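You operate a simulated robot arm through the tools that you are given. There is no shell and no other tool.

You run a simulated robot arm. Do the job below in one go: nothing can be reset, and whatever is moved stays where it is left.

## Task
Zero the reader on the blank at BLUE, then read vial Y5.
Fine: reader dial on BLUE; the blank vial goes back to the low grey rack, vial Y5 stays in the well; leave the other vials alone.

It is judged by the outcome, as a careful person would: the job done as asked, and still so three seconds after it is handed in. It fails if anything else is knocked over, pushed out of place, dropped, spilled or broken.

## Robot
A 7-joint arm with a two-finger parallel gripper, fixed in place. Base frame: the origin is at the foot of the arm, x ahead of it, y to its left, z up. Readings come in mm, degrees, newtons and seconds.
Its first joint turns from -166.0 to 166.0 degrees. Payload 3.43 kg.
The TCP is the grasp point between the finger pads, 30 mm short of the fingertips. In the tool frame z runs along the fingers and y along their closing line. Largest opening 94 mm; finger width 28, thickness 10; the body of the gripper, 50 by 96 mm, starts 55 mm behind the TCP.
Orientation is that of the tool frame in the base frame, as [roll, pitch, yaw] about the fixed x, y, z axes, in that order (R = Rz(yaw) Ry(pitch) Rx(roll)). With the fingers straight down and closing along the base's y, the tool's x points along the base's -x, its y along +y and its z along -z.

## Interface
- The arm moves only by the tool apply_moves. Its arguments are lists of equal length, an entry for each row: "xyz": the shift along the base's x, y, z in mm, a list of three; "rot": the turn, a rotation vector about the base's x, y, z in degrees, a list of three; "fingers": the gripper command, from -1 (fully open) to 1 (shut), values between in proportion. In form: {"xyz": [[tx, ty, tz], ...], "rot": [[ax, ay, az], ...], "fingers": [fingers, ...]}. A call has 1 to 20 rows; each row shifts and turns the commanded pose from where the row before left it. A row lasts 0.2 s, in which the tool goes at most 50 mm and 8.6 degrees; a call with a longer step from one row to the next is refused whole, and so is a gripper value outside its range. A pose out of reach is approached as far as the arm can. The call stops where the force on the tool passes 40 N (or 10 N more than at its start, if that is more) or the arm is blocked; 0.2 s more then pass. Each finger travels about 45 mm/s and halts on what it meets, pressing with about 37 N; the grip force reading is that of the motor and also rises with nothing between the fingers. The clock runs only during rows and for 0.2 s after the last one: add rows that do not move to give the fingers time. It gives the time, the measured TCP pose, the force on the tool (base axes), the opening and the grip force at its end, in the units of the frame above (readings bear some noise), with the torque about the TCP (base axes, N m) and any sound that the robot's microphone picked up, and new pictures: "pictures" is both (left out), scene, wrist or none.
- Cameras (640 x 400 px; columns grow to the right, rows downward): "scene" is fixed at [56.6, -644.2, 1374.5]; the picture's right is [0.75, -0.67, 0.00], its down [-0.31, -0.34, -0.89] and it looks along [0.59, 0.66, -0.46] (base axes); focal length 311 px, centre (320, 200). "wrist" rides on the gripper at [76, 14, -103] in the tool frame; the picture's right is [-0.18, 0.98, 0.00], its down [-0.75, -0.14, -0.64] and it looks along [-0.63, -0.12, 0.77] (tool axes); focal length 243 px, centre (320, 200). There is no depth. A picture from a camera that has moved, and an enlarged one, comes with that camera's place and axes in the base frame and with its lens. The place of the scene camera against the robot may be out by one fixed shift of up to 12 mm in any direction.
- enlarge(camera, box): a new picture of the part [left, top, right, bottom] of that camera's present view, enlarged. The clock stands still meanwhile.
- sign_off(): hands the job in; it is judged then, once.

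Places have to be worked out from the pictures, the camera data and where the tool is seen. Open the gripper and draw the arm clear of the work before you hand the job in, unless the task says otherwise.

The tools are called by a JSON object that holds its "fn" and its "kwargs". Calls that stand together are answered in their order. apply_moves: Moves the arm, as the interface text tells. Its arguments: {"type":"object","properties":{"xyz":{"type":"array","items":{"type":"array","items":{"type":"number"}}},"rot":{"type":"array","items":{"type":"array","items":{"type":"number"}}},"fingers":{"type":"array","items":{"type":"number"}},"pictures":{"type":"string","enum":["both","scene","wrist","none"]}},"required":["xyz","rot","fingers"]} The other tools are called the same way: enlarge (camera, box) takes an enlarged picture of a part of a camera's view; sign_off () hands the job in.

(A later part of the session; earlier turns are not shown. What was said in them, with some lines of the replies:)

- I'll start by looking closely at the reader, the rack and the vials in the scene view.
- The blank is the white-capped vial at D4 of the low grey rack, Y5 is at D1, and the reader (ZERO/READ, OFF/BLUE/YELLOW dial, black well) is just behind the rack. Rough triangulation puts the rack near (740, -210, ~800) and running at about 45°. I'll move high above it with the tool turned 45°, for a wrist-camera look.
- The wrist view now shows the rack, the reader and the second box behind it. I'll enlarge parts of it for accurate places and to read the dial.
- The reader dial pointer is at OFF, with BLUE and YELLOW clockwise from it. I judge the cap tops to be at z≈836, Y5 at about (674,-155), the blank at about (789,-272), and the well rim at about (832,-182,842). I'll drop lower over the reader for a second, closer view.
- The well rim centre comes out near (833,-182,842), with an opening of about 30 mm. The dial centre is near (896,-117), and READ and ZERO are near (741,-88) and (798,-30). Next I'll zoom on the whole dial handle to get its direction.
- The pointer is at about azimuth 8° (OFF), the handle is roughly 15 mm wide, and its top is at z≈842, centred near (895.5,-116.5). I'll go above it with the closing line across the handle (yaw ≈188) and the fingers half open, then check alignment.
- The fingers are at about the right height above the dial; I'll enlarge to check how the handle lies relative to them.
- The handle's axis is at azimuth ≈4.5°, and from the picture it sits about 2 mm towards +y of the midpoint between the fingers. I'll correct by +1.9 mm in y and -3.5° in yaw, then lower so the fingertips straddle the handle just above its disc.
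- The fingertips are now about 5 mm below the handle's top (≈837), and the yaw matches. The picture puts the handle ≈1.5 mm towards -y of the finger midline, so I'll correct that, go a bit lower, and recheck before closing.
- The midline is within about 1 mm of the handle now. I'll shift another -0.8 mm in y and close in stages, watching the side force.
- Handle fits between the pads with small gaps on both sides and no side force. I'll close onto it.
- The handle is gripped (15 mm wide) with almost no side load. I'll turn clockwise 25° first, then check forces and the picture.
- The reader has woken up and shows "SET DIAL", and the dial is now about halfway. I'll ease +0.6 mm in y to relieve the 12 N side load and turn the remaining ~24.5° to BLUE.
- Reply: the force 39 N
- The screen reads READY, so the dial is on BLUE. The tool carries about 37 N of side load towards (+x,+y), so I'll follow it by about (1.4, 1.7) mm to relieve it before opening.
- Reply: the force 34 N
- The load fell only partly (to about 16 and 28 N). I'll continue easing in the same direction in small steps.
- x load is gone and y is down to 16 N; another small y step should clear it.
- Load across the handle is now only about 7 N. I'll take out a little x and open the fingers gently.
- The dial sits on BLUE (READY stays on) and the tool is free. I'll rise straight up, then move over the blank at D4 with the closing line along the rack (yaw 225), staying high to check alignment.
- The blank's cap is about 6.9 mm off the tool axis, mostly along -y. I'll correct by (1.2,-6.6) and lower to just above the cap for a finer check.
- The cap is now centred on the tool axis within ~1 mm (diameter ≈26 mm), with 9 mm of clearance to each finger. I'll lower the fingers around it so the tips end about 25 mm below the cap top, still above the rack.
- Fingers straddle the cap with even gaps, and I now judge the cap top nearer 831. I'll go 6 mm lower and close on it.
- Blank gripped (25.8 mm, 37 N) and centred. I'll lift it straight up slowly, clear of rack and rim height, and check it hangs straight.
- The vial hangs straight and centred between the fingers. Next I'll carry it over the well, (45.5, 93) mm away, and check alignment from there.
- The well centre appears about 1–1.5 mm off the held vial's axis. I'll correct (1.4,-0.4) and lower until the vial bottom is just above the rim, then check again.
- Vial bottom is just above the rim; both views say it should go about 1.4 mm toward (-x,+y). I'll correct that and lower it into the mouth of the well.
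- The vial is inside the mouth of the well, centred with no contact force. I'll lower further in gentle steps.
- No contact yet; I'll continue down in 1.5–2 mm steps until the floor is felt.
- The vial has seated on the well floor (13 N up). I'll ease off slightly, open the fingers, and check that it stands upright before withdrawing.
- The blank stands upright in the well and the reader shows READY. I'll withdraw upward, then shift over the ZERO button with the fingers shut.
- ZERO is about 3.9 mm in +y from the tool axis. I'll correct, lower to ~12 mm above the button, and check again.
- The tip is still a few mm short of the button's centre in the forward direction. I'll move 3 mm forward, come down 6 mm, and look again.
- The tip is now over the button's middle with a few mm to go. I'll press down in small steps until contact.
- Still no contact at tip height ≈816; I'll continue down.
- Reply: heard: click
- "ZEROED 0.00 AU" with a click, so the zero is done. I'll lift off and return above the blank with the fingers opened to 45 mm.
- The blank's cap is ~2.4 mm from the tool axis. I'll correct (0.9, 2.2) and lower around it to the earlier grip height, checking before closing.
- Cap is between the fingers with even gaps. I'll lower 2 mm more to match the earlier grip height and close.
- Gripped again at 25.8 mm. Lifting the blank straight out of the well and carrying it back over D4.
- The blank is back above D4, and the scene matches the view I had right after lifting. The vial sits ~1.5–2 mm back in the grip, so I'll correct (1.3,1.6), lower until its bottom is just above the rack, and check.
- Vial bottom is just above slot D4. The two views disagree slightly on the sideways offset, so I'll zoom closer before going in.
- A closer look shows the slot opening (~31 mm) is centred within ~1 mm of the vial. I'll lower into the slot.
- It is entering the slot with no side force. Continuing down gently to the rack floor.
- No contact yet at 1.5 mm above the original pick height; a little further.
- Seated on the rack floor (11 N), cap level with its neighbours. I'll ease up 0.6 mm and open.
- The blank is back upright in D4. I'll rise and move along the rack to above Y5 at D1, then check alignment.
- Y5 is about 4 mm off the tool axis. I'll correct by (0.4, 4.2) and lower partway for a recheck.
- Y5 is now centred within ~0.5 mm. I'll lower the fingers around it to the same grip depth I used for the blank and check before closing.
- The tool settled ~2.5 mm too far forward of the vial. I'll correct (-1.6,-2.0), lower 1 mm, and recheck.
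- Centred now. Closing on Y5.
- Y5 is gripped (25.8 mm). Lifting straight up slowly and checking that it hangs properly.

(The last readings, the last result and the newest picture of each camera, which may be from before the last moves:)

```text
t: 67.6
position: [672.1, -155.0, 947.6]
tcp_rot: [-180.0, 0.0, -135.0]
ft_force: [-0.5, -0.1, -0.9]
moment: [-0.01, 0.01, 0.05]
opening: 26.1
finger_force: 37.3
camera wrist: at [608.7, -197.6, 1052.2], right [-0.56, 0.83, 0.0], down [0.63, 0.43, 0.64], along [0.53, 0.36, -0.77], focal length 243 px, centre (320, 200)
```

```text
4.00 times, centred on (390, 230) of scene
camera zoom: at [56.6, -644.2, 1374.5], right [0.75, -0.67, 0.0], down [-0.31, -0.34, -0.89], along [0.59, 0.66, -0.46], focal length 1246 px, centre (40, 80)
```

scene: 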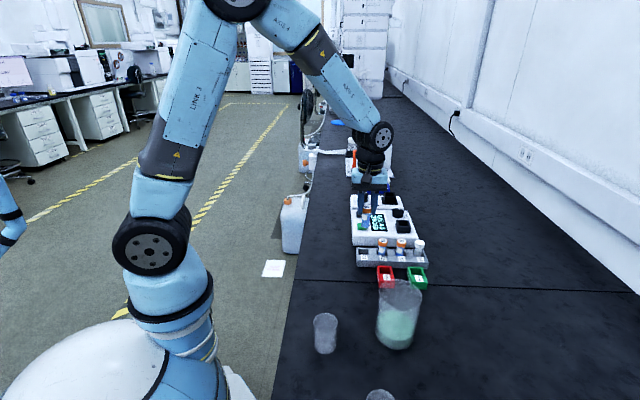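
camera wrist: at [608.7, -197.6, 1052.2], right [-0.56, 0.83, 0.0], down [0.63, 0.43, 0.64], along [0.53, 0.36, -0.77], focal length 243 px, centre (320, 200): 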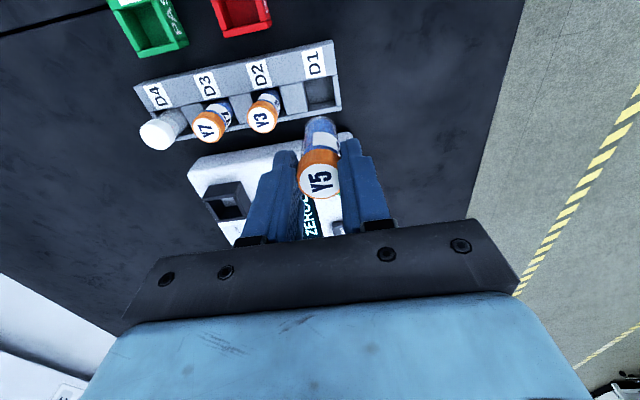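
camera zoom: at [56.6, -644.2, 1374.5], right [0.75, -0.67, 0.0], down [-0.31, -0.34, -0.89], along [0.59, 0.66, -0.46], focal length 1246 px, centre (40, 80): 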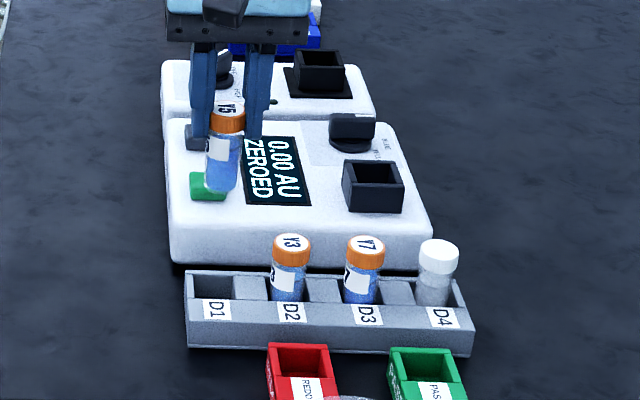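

Y5 hangs straight and the rack is undisturbed. Carrying it over the well, (162.8, -27.1) mm away.

{"fn": "apply_moves", "kwargs": {"xyz": [[27.2, -4.5, 0], [27.2, -4.5, 0], [27.1, -4.5, 0], [27.1, -4.5, 0], [27.1, -4.5, 0], [27.1, -4.6, 0], [0, 0, 0], [0, 0, 0], [0, 0, 0]], "rot": [[0, 0, 0], [0, 0, 0], [0, 0, 0], [0, 0, 0], [0, 0, 0], [0, 0, 0], [0, 0, 0], [0, 0, 0], [0, 0, 0]], "fingers": [0.6, 0.6, 0.6, 0.6, 0.6, 0.6, 0.6, 0.6, 0.6], "pictures": "both"}}

{"fn": "enlarge", "kwargs": {"camera": "wrist", "box": [240, 70, 400, 170]}}

{"fn": "enlarge", "kwargs": {"camera": "scene", "box": [370, 170, 450, 250]}}

```text
t: 69.6
position: [839.0, -182.2, 943.7]
tcp_rot: [-180.0, 0.0, -135.1]
ft_force: [-0.3, 0.5, 0.4]
moment: [0.0, -0.01, 0.01]
opening: 26.0
finger_force: 37.3
camera wrist: at [773.5, -224.4, 1047.1], right [-0.56, 0.83, 0.0], down [0.63, 0.43, 0.64], along [0.53, 0.36, -0.77], focal length 243 px, centre (320, 200)
```

scene: 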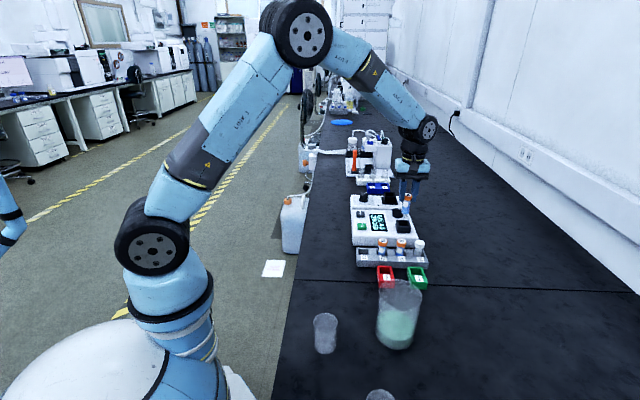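
wrist: 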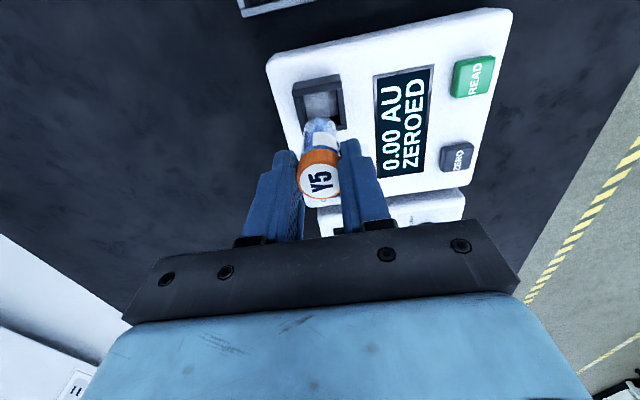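

```text
4.00 times, centred on (320, 120) of wrist
camera zoom: at [773.5, -224.4, 1047.1], right [-0.56, 0.83, 0.0], down [0.63, 0.43, 0.64], along [0.53, 0.36, -0.77], focal length 970 px, centre (320, 520)
```

zoom: 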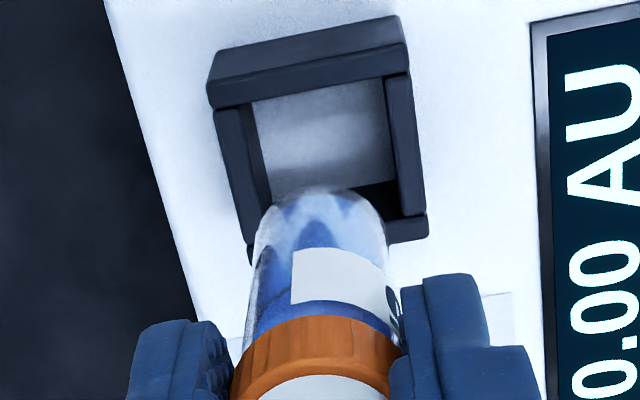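

```text
5.00 times, centred on (410, 210) of scene
camera zoom: at [56.6, -644.2, 1374.5], right [0.75, -0.67, 0.0], down [-0.31, -0.34, -0.89], along [0.59, 0.66, -0.46], focal length 1557 px, centre (-130, 150)
```

zoom: 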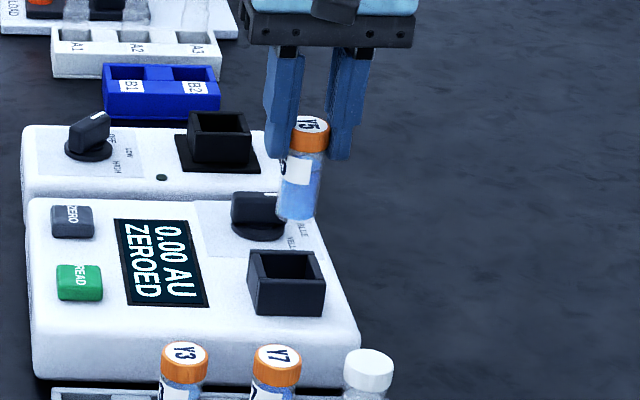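

Over the well; the tool sits ~1.5 mm too far forward. I'll correct (-1.3,-0.7) and lower until the vial bottom is just above the rim, then recheck.

{"fn": "apply_moves", "kwargs": {"xyz": [[-1.3, -0.7, 0], [0, 0, -12], [0, 0, -12], [0, 0, -7], [0, 0, 0], [0, 0, 0], [0, 0, 0]], "rot": [[0, 0, 0], [0, 0, 0], [0, 0, 0], [0, 0, 0], [0, 0, 0], [0, 0, 0], [0, 0, 0]], "fingers": [0.6, 0.6, 0.6, 0.6, 0.6, 0.6, 0.6], "pictures": "both"}}

{"fn": "enlarge", "kwargs": {"camera": "scene", "box": [380, 180, 430, 240]}}

{"fn": "enlarge", "kwargs": {"camera": "wrist", "box": [240, 70, 400, 170]}}

```text
t: 71.2
position: [835.4, -182.6, 911.5]
tcp_rot: [-180.0, -0.1, -134.9]
ft_force: [1.0, -0.6, 0.3]
moment: [0.03, 0.03, -0.02]
opening: 25.8
finger_force: 37.2
camera wrist: at [770.3, -225.2, 1016.9], right [-0.56, 0.83, 0.0], down [0.63, 0.43, 0.64], along [0.53, 0.36, -0.77], focal length 243 px, centre (320, 200)
```

scene: 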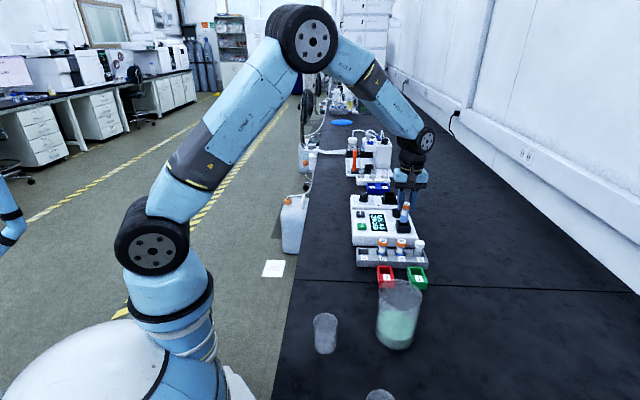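
wrist: 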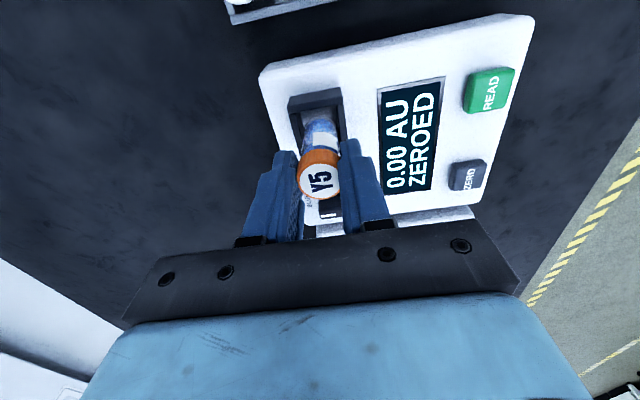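

```text
6.67 times, centred on (405, 210) of scene
camera zoom: at [56.6, -644.2, 1374.5], right [0.75, -0.67, 0.0], down [-0.31, -0.34, -0.89], along [0.59, 0.66, -0.46], focal length 2076 px, centre (-247, 133)
```

zoom: 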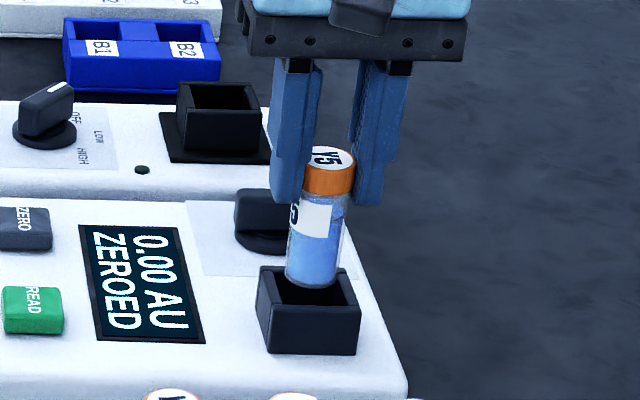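

```text
4.00 times, centred on (320, 120) of wrist
camera zoom: at [770.3, -225.2, 1016.9], right [-0.56, 0.83, 0.0], down [0.63, 0.43, 0.64], along [0.53, 0.36, -0.77], focal length 970 px, centre (320, 520)
```

zoom: 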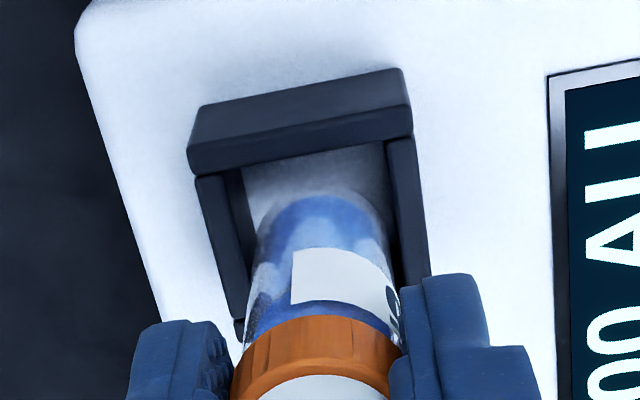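

Aligned to within ~0.6 mm. I'll make a tiny forward correction and lower Y5 into the well.

{"fn": "apply_moves", "kwargs": {"xyz": [[0.4, 0.3, 0], [0, 0, -6], [0, 0, -6], [0, 0, -5], [0, 0, 0], [0, 0, 0]], "rot": [[0, 0, 0], [0, 0, 0], [0, 0, 0], [0, 0, 0], [0, 0, 0], [0, 0, 0]], "fingers": [0.6, 0.6, 0.6, 0.6, 0.6, 0.6], "pictures": "both"}}

{"fn": "enlarge", "kwargs": {"camera": "scene", "box": [380, 180, 430, 240]}}

{"fn": "enlarge", "kwargs": {"camera": "wrist", "box": [240, 90, 400, 190]}}

```text
t: 72.6
position: [833.2, -181.8, 895.9]
tcp_rot: [179.9, 0.1, -135.0]
ft_force: [0.6, -0.3, 0.1]
moment: [-0.01, -0.01, -0.01]
opening: 25.8
finger_force: 37.4
camera wrist: at [770.5, -225.5, 1000.0], right [-0.56, 0.83, 0.0], down [0.63, 0.43, 0.64], along [0.53, 0.36, -0.77], focal length 243 px, centre (320, 200)
```

scene: 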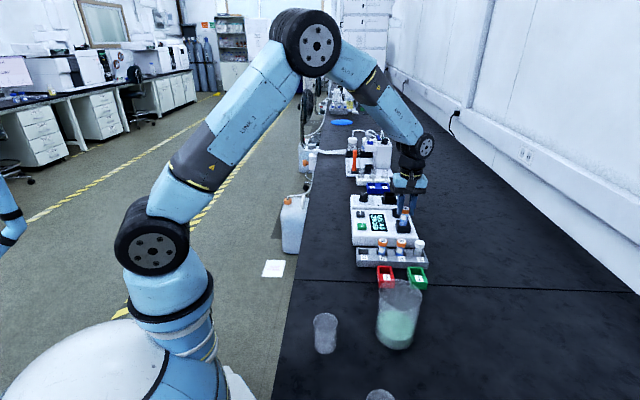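
wrist: 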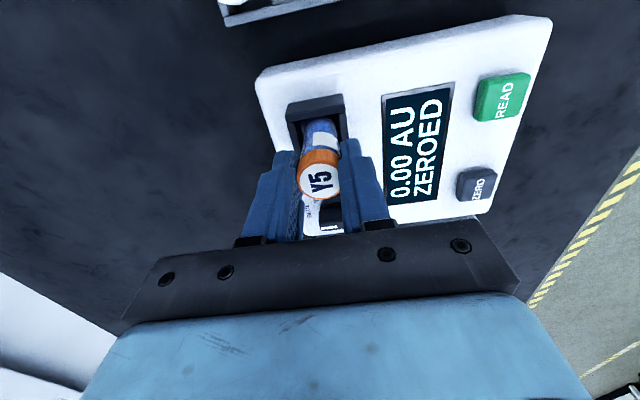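

```text
6.67 times, centred on (405, 210) of scene
camera zoom: at [56.6, -644.2, 1374.5], right [0.75, -0.67, 0.0], down [-0.31, -0.34, -0.89], along [0.59, 0.66, -0.46], focal length 2076 px, centre (-247, 133)
```

zoom: 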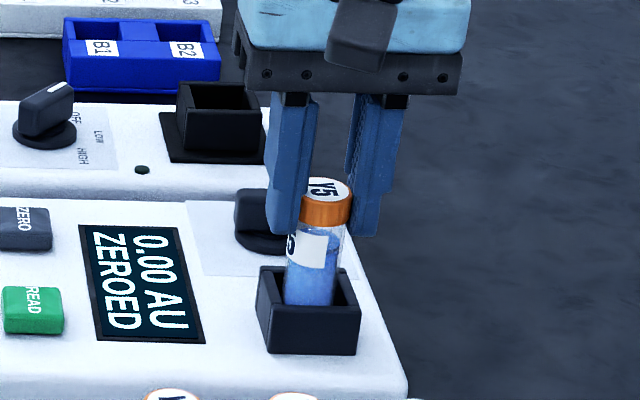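

```text
4.00 times, centred on (320, 140) of wrist
camera zoom: at [770.5, -225.5, 1000.0], right [-0.56, 0.83, 0.0], down [0.63, 0.43, 0.64], along [0.53, 0.36, -0.77], focal length 970 px, centre (320, 440)
```

zoom: 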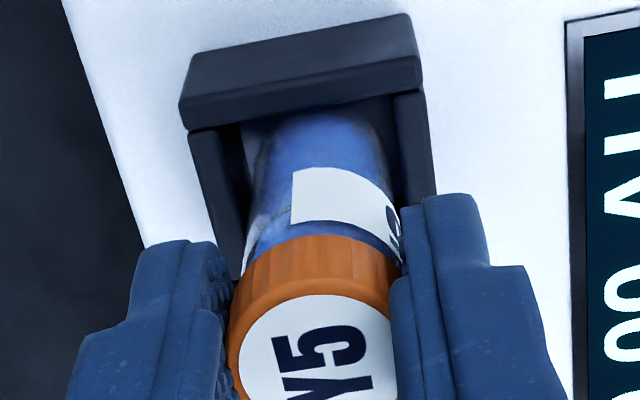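

Y5 is in the mouth of the well with no contact. Nudging 0.8 mm forward for centring and continuing down.

{"fn": "apply_moves", "kwargs": {"xyz": [[0.7, 0.4, -2], [0, 0, -4], [0, 0, -4], [0, 0, -4], [0, 0, 0]], "rot": [[0, 0, 0], [0, 0, 0], [0, 0, 0], [0, 0, 0], [0, 0, 0]], "fingers": [0.6, 0.6, 0.6, 0.6, 0.6], "pictures": "none"}}

```text
t: 73.8
position: [836.0, -182.3, 881.9]
tcp_rot: [180.0, 0.0, -135.0]
ft_force: [-0.2, -0.3, -0.6]
moment: [-0.01, -0.02, -0.01]
opening: 26.1
finger_force: 37.0
```

{"fn": "apply_moves", "kwargs": {"xyz": [[0, 0, -1.5], [0, 0, -1.5], [0, 0, 0]], "rot": [[0, 0, 0], [0, 0, 0], [0, 0, 0]], "fingers": [0.6, 0.6, 0.6], "pictures": "none"}}

```text
t: 74.6
position: [836.5, -182.1, 880.0]
tcp_rot: [179.9, 0.0, -135.0]
ft_force: [-0.4, -1.1, 6.8]
moment: [-0.06, 0.1, 0.02]
opening: 25.7
finger_force: 37.1
```

Contact begins (7 N). One more millimetre to be sure it is fully seated.

{"fn": "apply_moves", "kwargs": {"xyz": [[0, 0, -0.8], [0, 0, 0]], "rot": [[0, 0, 0], [0, 0, 0]], "fingers": [0.6, 0.6], "pictures": "both"}}

{"fn": "enlarge", "kwargs": {"camera": "scene", "box": [380, 180, 430, 240]}}

{"fn": "enlarge", "kwargs": {"camera": "wrist", "box": [240, 90, 400, 190]}}

```text
t: 75.2
position: [835.9, -182.7, 881.0]
tcp_rot: [-179.9, 0.0, -134.9]
ft_force: [-1.9, 1.2, 19.1]
moment: [0.07, 0.07, -0.02]
opening: 25.8
finger_force: 37.2
camera wrist: at [771.8, -225.1, 984.3], right [-0.56, 0.83, 0.0], down [0.63, 0.43, 0.64], along [0.53, 0.36, -0.77], focal length 243 px, centre (320, 200)
```

scene: 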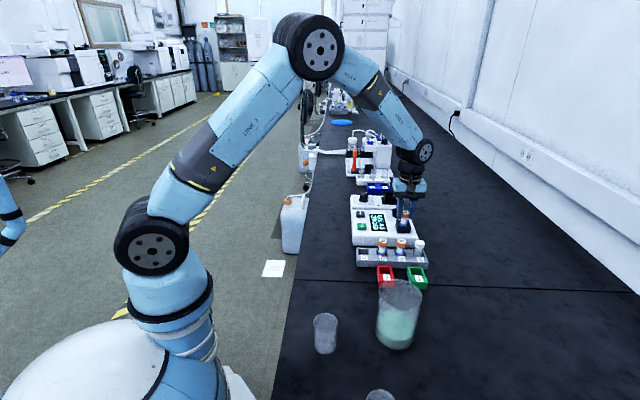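
wrist: 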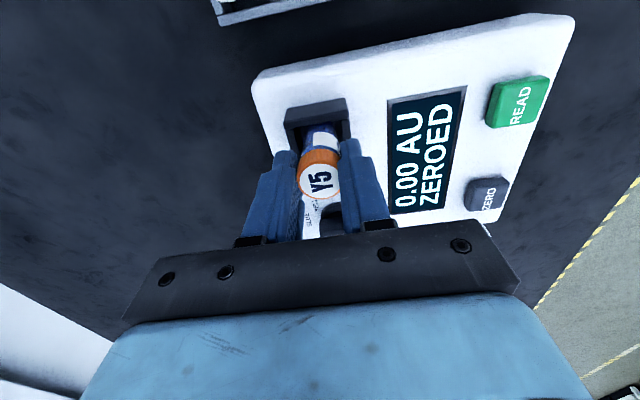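

```text
6.67 times, centred on (405, 210) of scene
camera zoom: at [56.6, -644.2, 1374.5], right [0.75, -0.67, 0.0], down [-0.31, -0.34, -0.89], along [0.59, 0.66, -0.46], focal length 2076 px, centre (-247, 133)
```

zoom: 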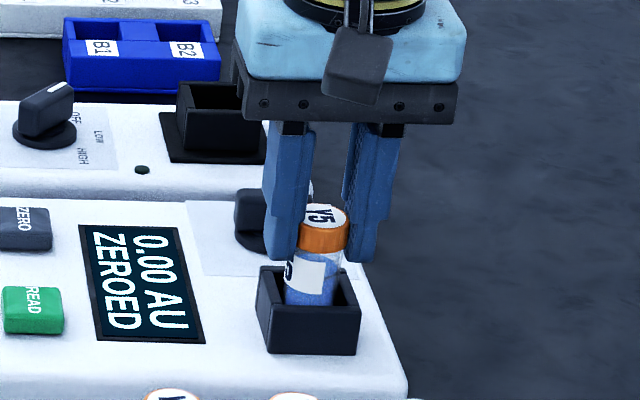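

```text
4.00 times, centred on (320, 140) of wrist
camera zoom: at [771.8, -225.1, 984.3], right [-0.56, 0.83, 0.0], down [0.63, 0.43, 0.64], along [0.53, 0.36, -0.77], focal length 970 px, centre (320, 440)
```

zoom: 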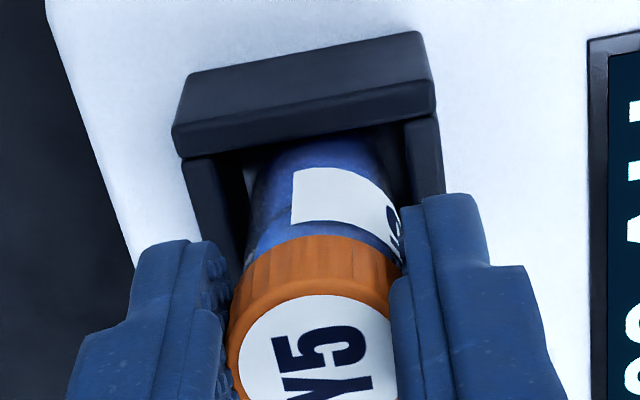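

Y5 is fully seated at the same height the blank had (19 N). I'll ease off, open, and check it stays upright.

{"fn": "apply_moves", "kwargs": {"xyz": [[0, 0, 0.6], [0, 0, 0.6], [0, 0, 0], [0, 0, 0], [0, 0, 0], [0, 0, 0], [0, 0, 0]], "rot": [[0, 0, 0], [0, 0, 0], [0, 0, 0], [0, 0, 0], [0, 0, 0], [0, 0, 0], [0, 0, 0]], "fingers": [0.6, 0.6, 0.45, 0.3, 0.2, 0.1, 0.05], "pictures": "both"}}

{"fn": "enlarge", "kwargs": {"camera": "scene", "box": [380, 180, 430, 240]}}

{"fn": "enlarge", "kwargs": {"camera": "wrist", "box": [240, 90, 400, 190]}}

```text
t: 76.8
position: [835.7, -182.2, 879.1]
tcp_rot: [179.9, 0.0, -135.0]
ft_force: [0.3, -0.3, -0.5]
moment: [-0.02, -0.01, 0.0]
opening: 44.6
finger_force: 0.1
camera wrist: at [771.8, -225.6, 983.9], right [-0.56, 0.83, 0.0], down [0.63, 0.43, 0.64], along [0.53, 0.36, -0.77], focal length 243 px, centre (320, 200)
```

scene: 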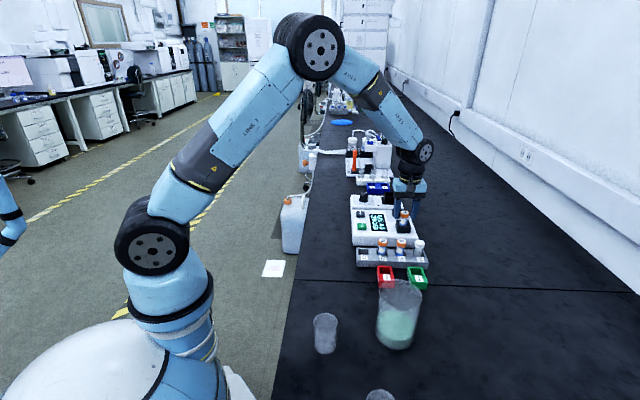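
wrist: 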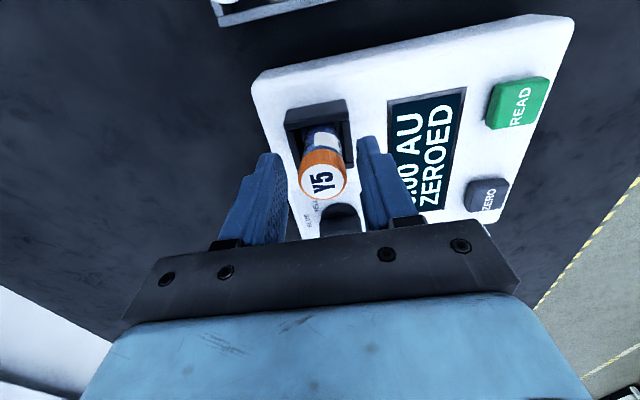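

```text
6.67 times, centred on (405, 210) of scene
camera zoom: at [56.6, -644.2, 1374.5], right [0.75, -0.67, 0.0], down [-0.31, -0.34, -0.89], along [0.59, 0.66, -0.46], focal length 2076 px, centre (-247, 133)
```

zoom: 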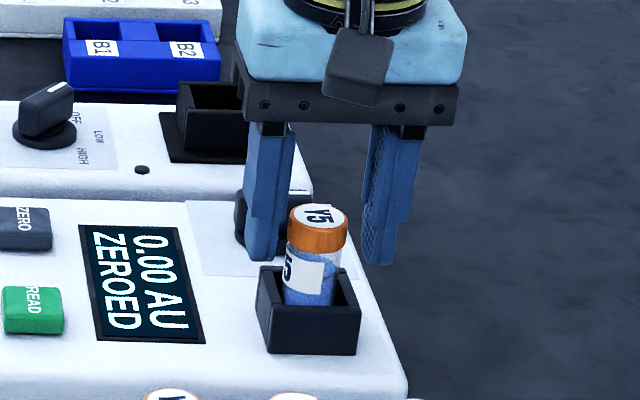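

```text
4.00 times, centred on (320, 140) of wrist
camera zoom: at [771.8, -225.6, 983.9], right [-0.56, 0.83, 0.0], down [0.63, 0.43, 0.64], along [0.53, 0.36, -0.77], focal length 970 px, centre (320, 440)
```

zoom: 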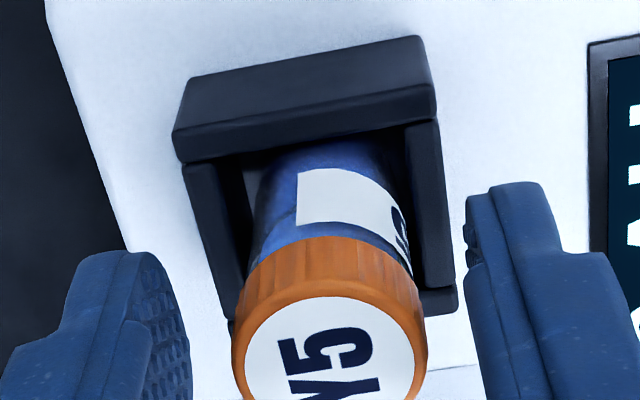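

Y5 stands upright in the well. I'll withdraw upward, close the fingers, and go above the READ button (≈(744,-81)).

{"fn": "apply_moves", "kwargs": {"xyz": [[0, 0, 20], [0, 0, 25], [0, 0, 20], [-22.75, 25.3, 0], [-22.75, 25.3, 0], [-22.75, 25.3, 0], [-22.75, 25.3, 0], [0, 0, -30], [0, 0, -30], [0, 0, 0], [0, 0, 0]], "rot": [[0, 0, 0], [0, 0, 0], [0, 0, 0], [0, 0, 0], [0, 0, 0], [0, 0, 0], [0, 0, 0], [0, 0, 0], [0, 0, 0], [0, 0, 0], [0, 0, 0]], "fingers": [0.05, 0.05, 0.05, 0.3, 0.6, 0.9, 1, 1, 1, 1, 1], "pictures": "both"}}

{"fn": "enlarge", "kwargs": {"camera": "wrist", "box": [250, 80, 378, 180]}}

{"fn": "enlarge", "kwargs": {"camera": "scene", "box": [340, 180, 440, 270]}}

```text
t: 79.2
position: [745.3, -81.0, 882.9]
tcp_rot: [180.0, 0.0, -134.9]
ft_force: [0.1, -0.2, 0.1]
moment: [-0.02, 0.0, 0.0]
opening: 0.0
finger_force: 33.0
camera wrist: at [682.5, -124.4, 988.4], right [-0.56, 0.83, 0.0], down [0.63, 0.43, 0.64], along [0.53, 0.36, -0.77], focal length 243 px, centre (320, 200)
```

scene: 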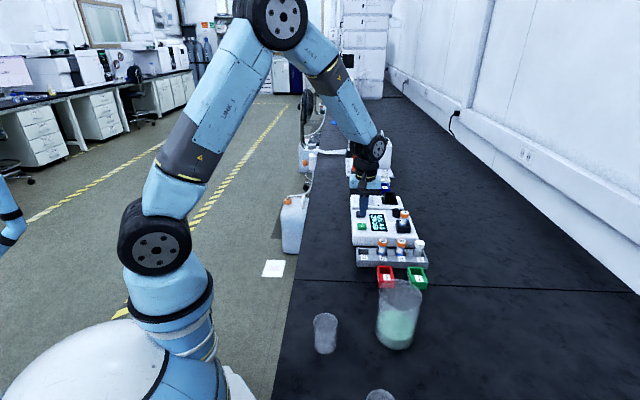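
wrist: 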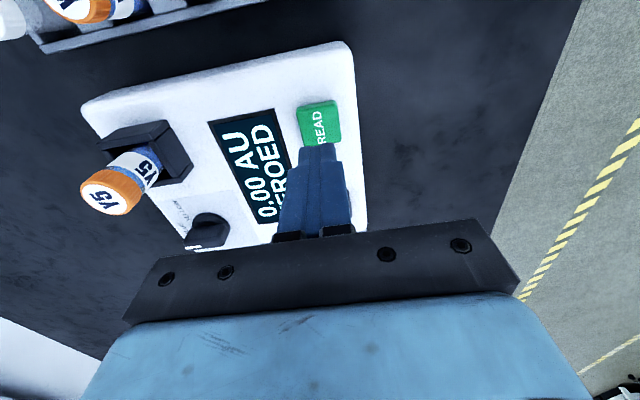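

```text
4.00 times, centred on (314, 130) of wrist
camera zoom: at [682.5, -124.4, 988.4], right [-0.56, 0.83, 0.0], down [0.63, 0.43, 0.64], along [0.53, 0.36, -0.77], focal length 970 px, centre (344, 480)
```

zoom: 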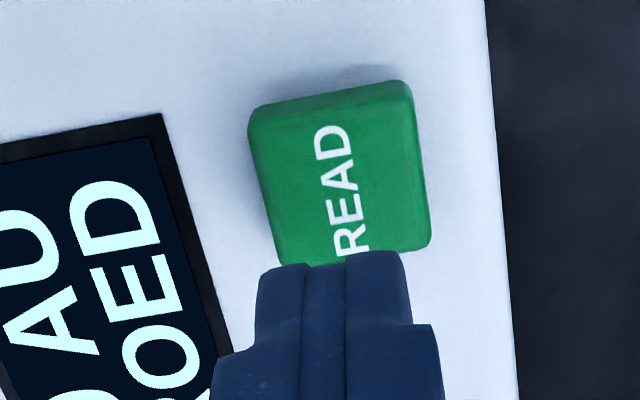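

```text
4.44 times, centred on (390, 225) of scene
camera zoom: at [56.6, -644.2, 1374.5], right [0.75, -0.67, 0.0], down [-0.31, -0.34, -0.89], along [0.59, 0.66, -0.46], focal length 1384 px, centre (9, 89)
```

zoom: 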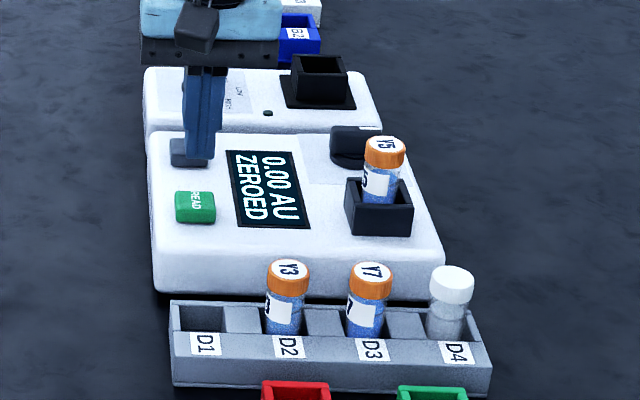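

READ's centre is about 5.5 mm back from the tool axis. I'll correct (-4.2,-3.6), lower 30 mm, and check.

{"fn": "apply_moves", "kwargs": {"xyz": [[-4.2, -3.6, 0], [0, 0, -15], [0, 0, -15], [0, 0, 0], [0, 0, 0]], "rot": [[0, 0, 0], [0, 0, 0], [0, 0, 0], [0, 0, 0], [0, 0, 0]], "fingers": [1, 1, 1, 1, 1], "pictures": "wrist"}}

{"fn": "enlarge", "kwargs": {"camera": "wrist", "box": [250, 80, 378, 180]}}

{"fn": "enlarge", "kwargs": {"camera": "scene", "box": [340, 200, 404, 240]}}

```text
t: 80.4
position: [741.3, -84.8, 854.6]
tcp_rot: [180.0, 0.0, -135.0]
ft_force: [-0.1, 0.4, -0.4]
moment: [-0.01, -0.03, 0.02]
opening: 0.0
finger_force: 33.2
camera wrist: at [676.5, -128.6, 958.8], right [-0.56, 0.83, 0.0], down [0.63, 0.43, 0.64], along [0.53, 0.36, -0.77], focal length 243 px, centre (320, 200)
```

wrist: 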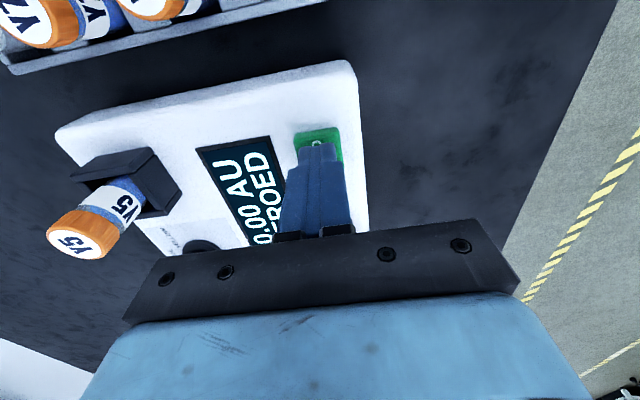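

```text
4.00 times, centred on (314, 130) of wrist
camera zoom: at [676.5, -128.6, 958.8], right [-0.56, 0.83, 0.0], down [0.63, 0.43, 0.64], along [0.53, 0.36, -0.77], focal length 970 px, centre (344, 480)
```

zoom: 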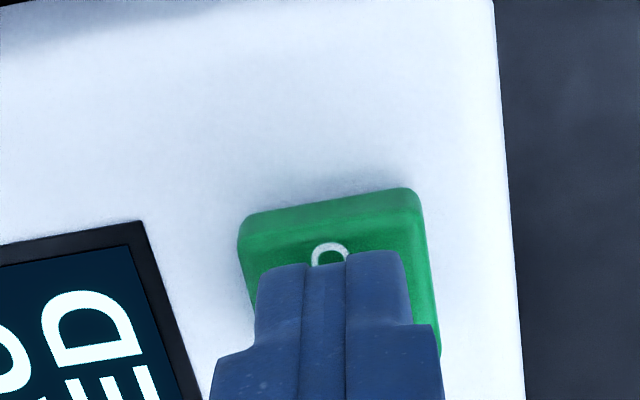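

```text
10.00 times, centred on (372, 220) of scene
camera zoom: at [56.6, -644.2, 1374.5], right [0.75, -0.67, 0.0], down [-0.31, -0.34, -0.89], along [0.59, 0.66, -0.46], focal length 3114 px, centre (-200, 0)
```

zoom: 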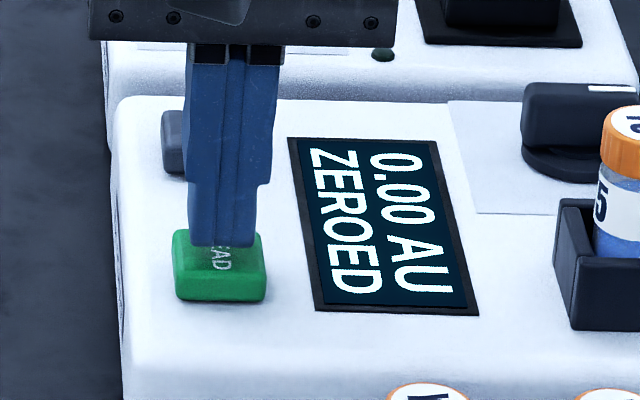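

The tip is over READ but ~2 mm towards the near side. I'll nudge (1.6,1.1) and come down in small steps until the click.

{"fn": "apply_moves", "kwargs": {"xyz": [[1.6, 1.1, 0], [0, 0, -3], [0, 0, -3], [0, 0, -2], [0, 0, 0]], "rot": [[0, 0, 0], [0, 0, 0], [0, 0, 0], [0, 0, 0], [0, 0, 0]], "fingers": [1, 1, 1, 1, 1], "pictures": "wrist"}}

{"fn": "enlarge", "kwargs": {"camera": "wrist", "box": [270, 110, 366, 170]}}

{"fn": "enlarge", "kwargs": {"camera": "scene", "box": [340, 200, 404, 240]}}

```text
t: 81.6
position: [742.2, -84.4, 846.8]
tcp_rot: [-179.9, 0.0, -135.0]
ft_force: [0.1, 0.3, 0.8]
moment: [0.0, -0.01, 0.01]
opening: 0.0
finger_force: 33.0
camera wrist: at [677.6, -127.1, 951.2], right [-0.56, 0.83, 0.0], down [0.63, 0.43, 0.64], along [0.53, 0.36, -0.77], focal length 243 px, centre (320, 200)
```

wrist: 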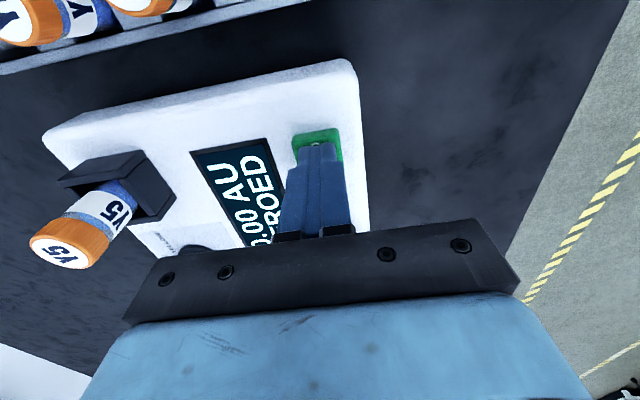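

```text
6.67 times, centred on (318, 140) of wrist
camera zoom: at [677.6, -127.1, 951.2], right [-0.56, 0.83, 0.0], down [0.63, 0.43, 0.64], along [0.53, 0.36, -0.77], focal length 1618 px, centre (333, 600)
```

zoom: 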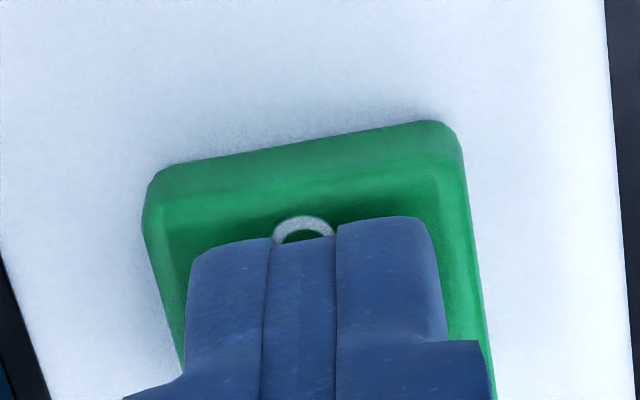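

```text
10.00 times, centred on (372, 220) of scene
camera zoom: at [56.6, -644.2, 1374.5], right [0.75, -0.67, 0.0], down [-0.31, -0.34, -0.89], along [0.59, 0.66, -0.46], focal length 3114 px, centre (-200, 0)
```

zoom: 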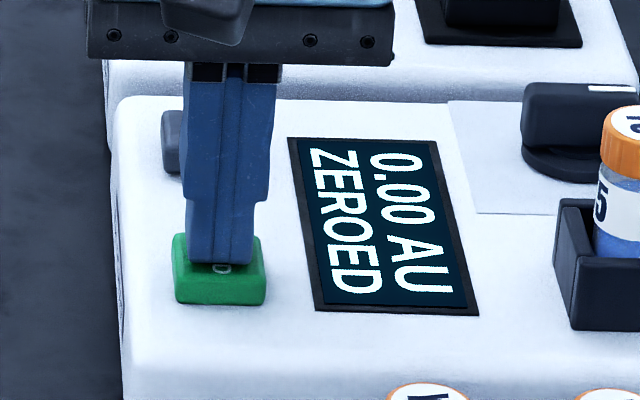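

The tip is centred and almost touching READ, the same relation as when ZERO clicked. Pressing the last few mm.

{"fn": "apply_moves", "kwargs": {"xyz": [[0, 0, -1.2], [0, 0, -1.2], [0, 0, 0]], "rot": [[0, 0, 0], [0, 0, 0], [0, 0, 0]], "fingers": [1, 1, 1], "pictures": "wrist"}}

{"fn": "enlarge", "kwargs": {"camera": "scene", "box": [340, 200, 404, 240]}}

```text
t: 82.4
position: [741.5, -83.9, 843.8]
tcp_rot: [-180.0, 0.0, -135.1]
ft_force: [-1.3, -1.1, 2.2]
moment: [-0.03, 0.01, 0.0]
opening: 0.0
finger_force: 32.9
heard: click
camera wrist: at [677.8, -126.6, 948.5], right [-0.56, 0.83, 0.0], down [0.63, 0.43, 0.64], along [0.53, 0.36, -0.77], focal length 243 px, centre (320, 200)
```

wrist: 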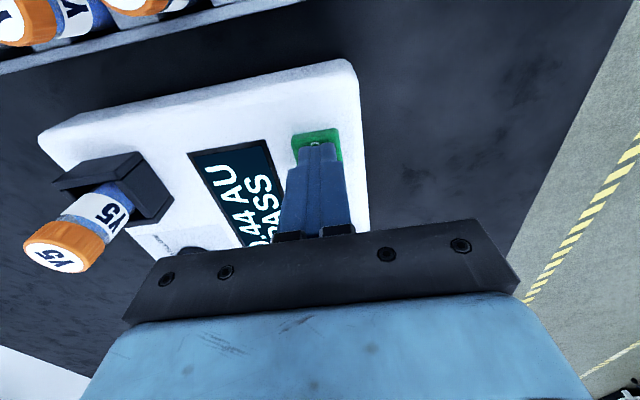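

```text
10.00 times, centred on (372, 220) of scene
camera zoom: at [56.6, -644.2, 1374.5], right [0.75, -0.67, 0.0], down [-0.31, -0.34, -0.89], along [0.59, 0.66, -0.46], focal length 3114 px, centre (-200, 0)
```

zoom: 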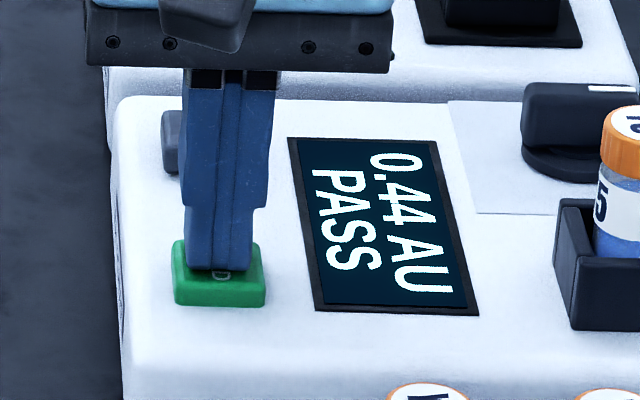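

READ clicked and the screen shows "0.44 AU PASS". I'll lift straight off, withdraw the arm clear and open the gripper.

{"fn": "apply_moves", "kwargs": {"xyz": [[0, 0, 20], [0, 0, 40], [0, 0, 45], [0, 0, 45], [-20, 20, 35], [-30, 25, 20], [-30, 25, 0], [-30, 25, 0], [0, 0, 0], [0, 0, 0]], "rot": [[0, 0, 0], [0, 0, 0], [0, 0, 0], [0, 0, 0], [0, 0, 0], [0, 0, 0], [0, 0, 0], [0, 0, 0], [0, 0, 0], [0, 0, 0]], "fingers": [1, 1, 1, 0.5, 0, -0.5, -1, -1, -1, -1], "pictures": "both"}}

{"fn": "enlarge", "kwargs": {"camera": "scene", "box": [340, 180, 440, 300]}}

{"fn": "enlarge", "kwargs": {"camera": "scene", "box": [350, 190, 420, 240]}}

```text
t: 84.6
position: [630.6, 9.2, 1047.3]
tcp_rot: [-180.0, 0.0, -135.0]
ft_force: [-0.3, 0.0, 0.3]
moment: [-0.01, 0.0, -0.03]
opening: 94.1
finger_force: 0.0
camera wrist: at [565.5, -34.5, 1152.1], right [-0.56, 0.83, 0.0], down [0.63, 0.43, 0.64], along [0.53, 0.36, -0.77], focal length 243 px, centre (320, 200)
```

scene: 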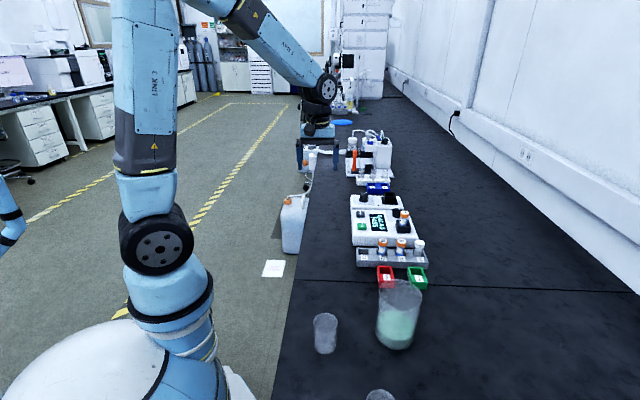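
wrist: 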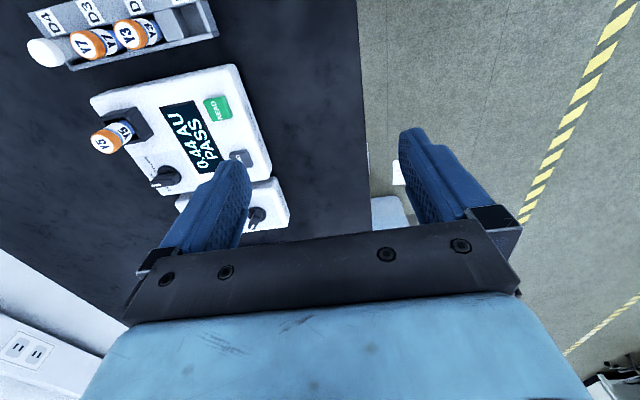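

```text
3.33 times, centred on (390, 240) of scene
camera zoom: at [56.6, -644.2, 1374.5], right [0.75, -0.67, 0.0], down [-0.31, -0.34, -0.89], along [0.59, 0.66, -0.46], focal length 1038 px, centre (87, 67)
```

zoom: 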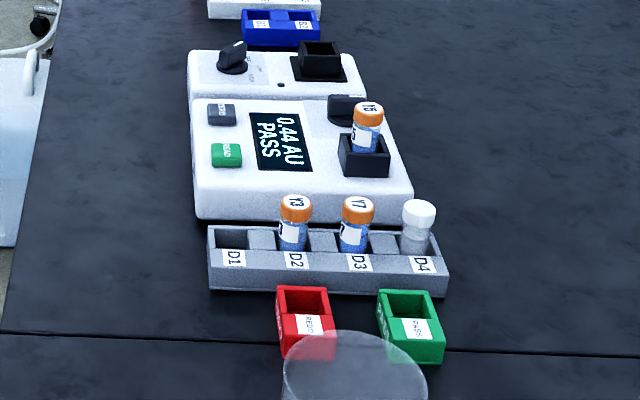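

```text
8.00 times, centred on (385, 215) of scene
camera zoom: at [56.6, -644.2, 1374.5], right [0.75, -0.67, 0.0], down [-0.31, -0.34, -0.89], along [0.59, 0.66, -0.46], focal length 2491 px, centre (-200, 80)
```

zoom: 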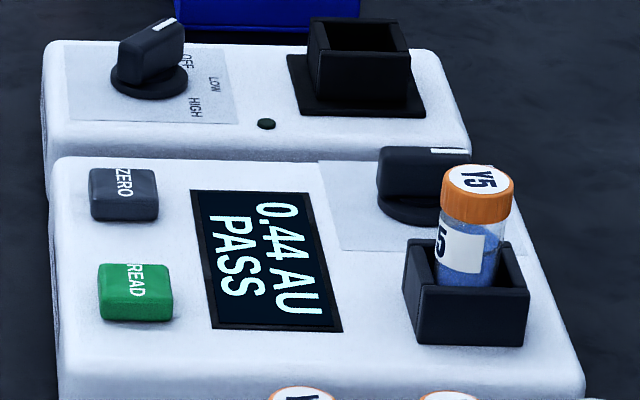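

The reader is zeroed on the blank at BLUE and shows "0.44 AU PASS" for Y5, which stands upright in the well. The blank is back in D4, the other vials are untouched, and the gripper is open with the arm clear. I'm handing the job in.

{"fn": "sign_off", "kwargs": {}}

```text
The job is handed in.
```

The reader was zeroed on the blank with the dial at BLUE, and vial Y5 read 0.44 AU, PASS.

- **Dial:** it is still on BLUE. The zero showed "ZEROED 0.00 AU" before I swapped the vials.
- **Blank:** it is back upright in slot D4 of the low grey rack, where it started.
- **Y5:** it is standing upright in the reader's well.
- **Everything else:** Y3 and Y7 were not touched, and in the last pictures the area around the rack and reader looked undisturbed. The gripper is open and the arm is clear of the bench work.
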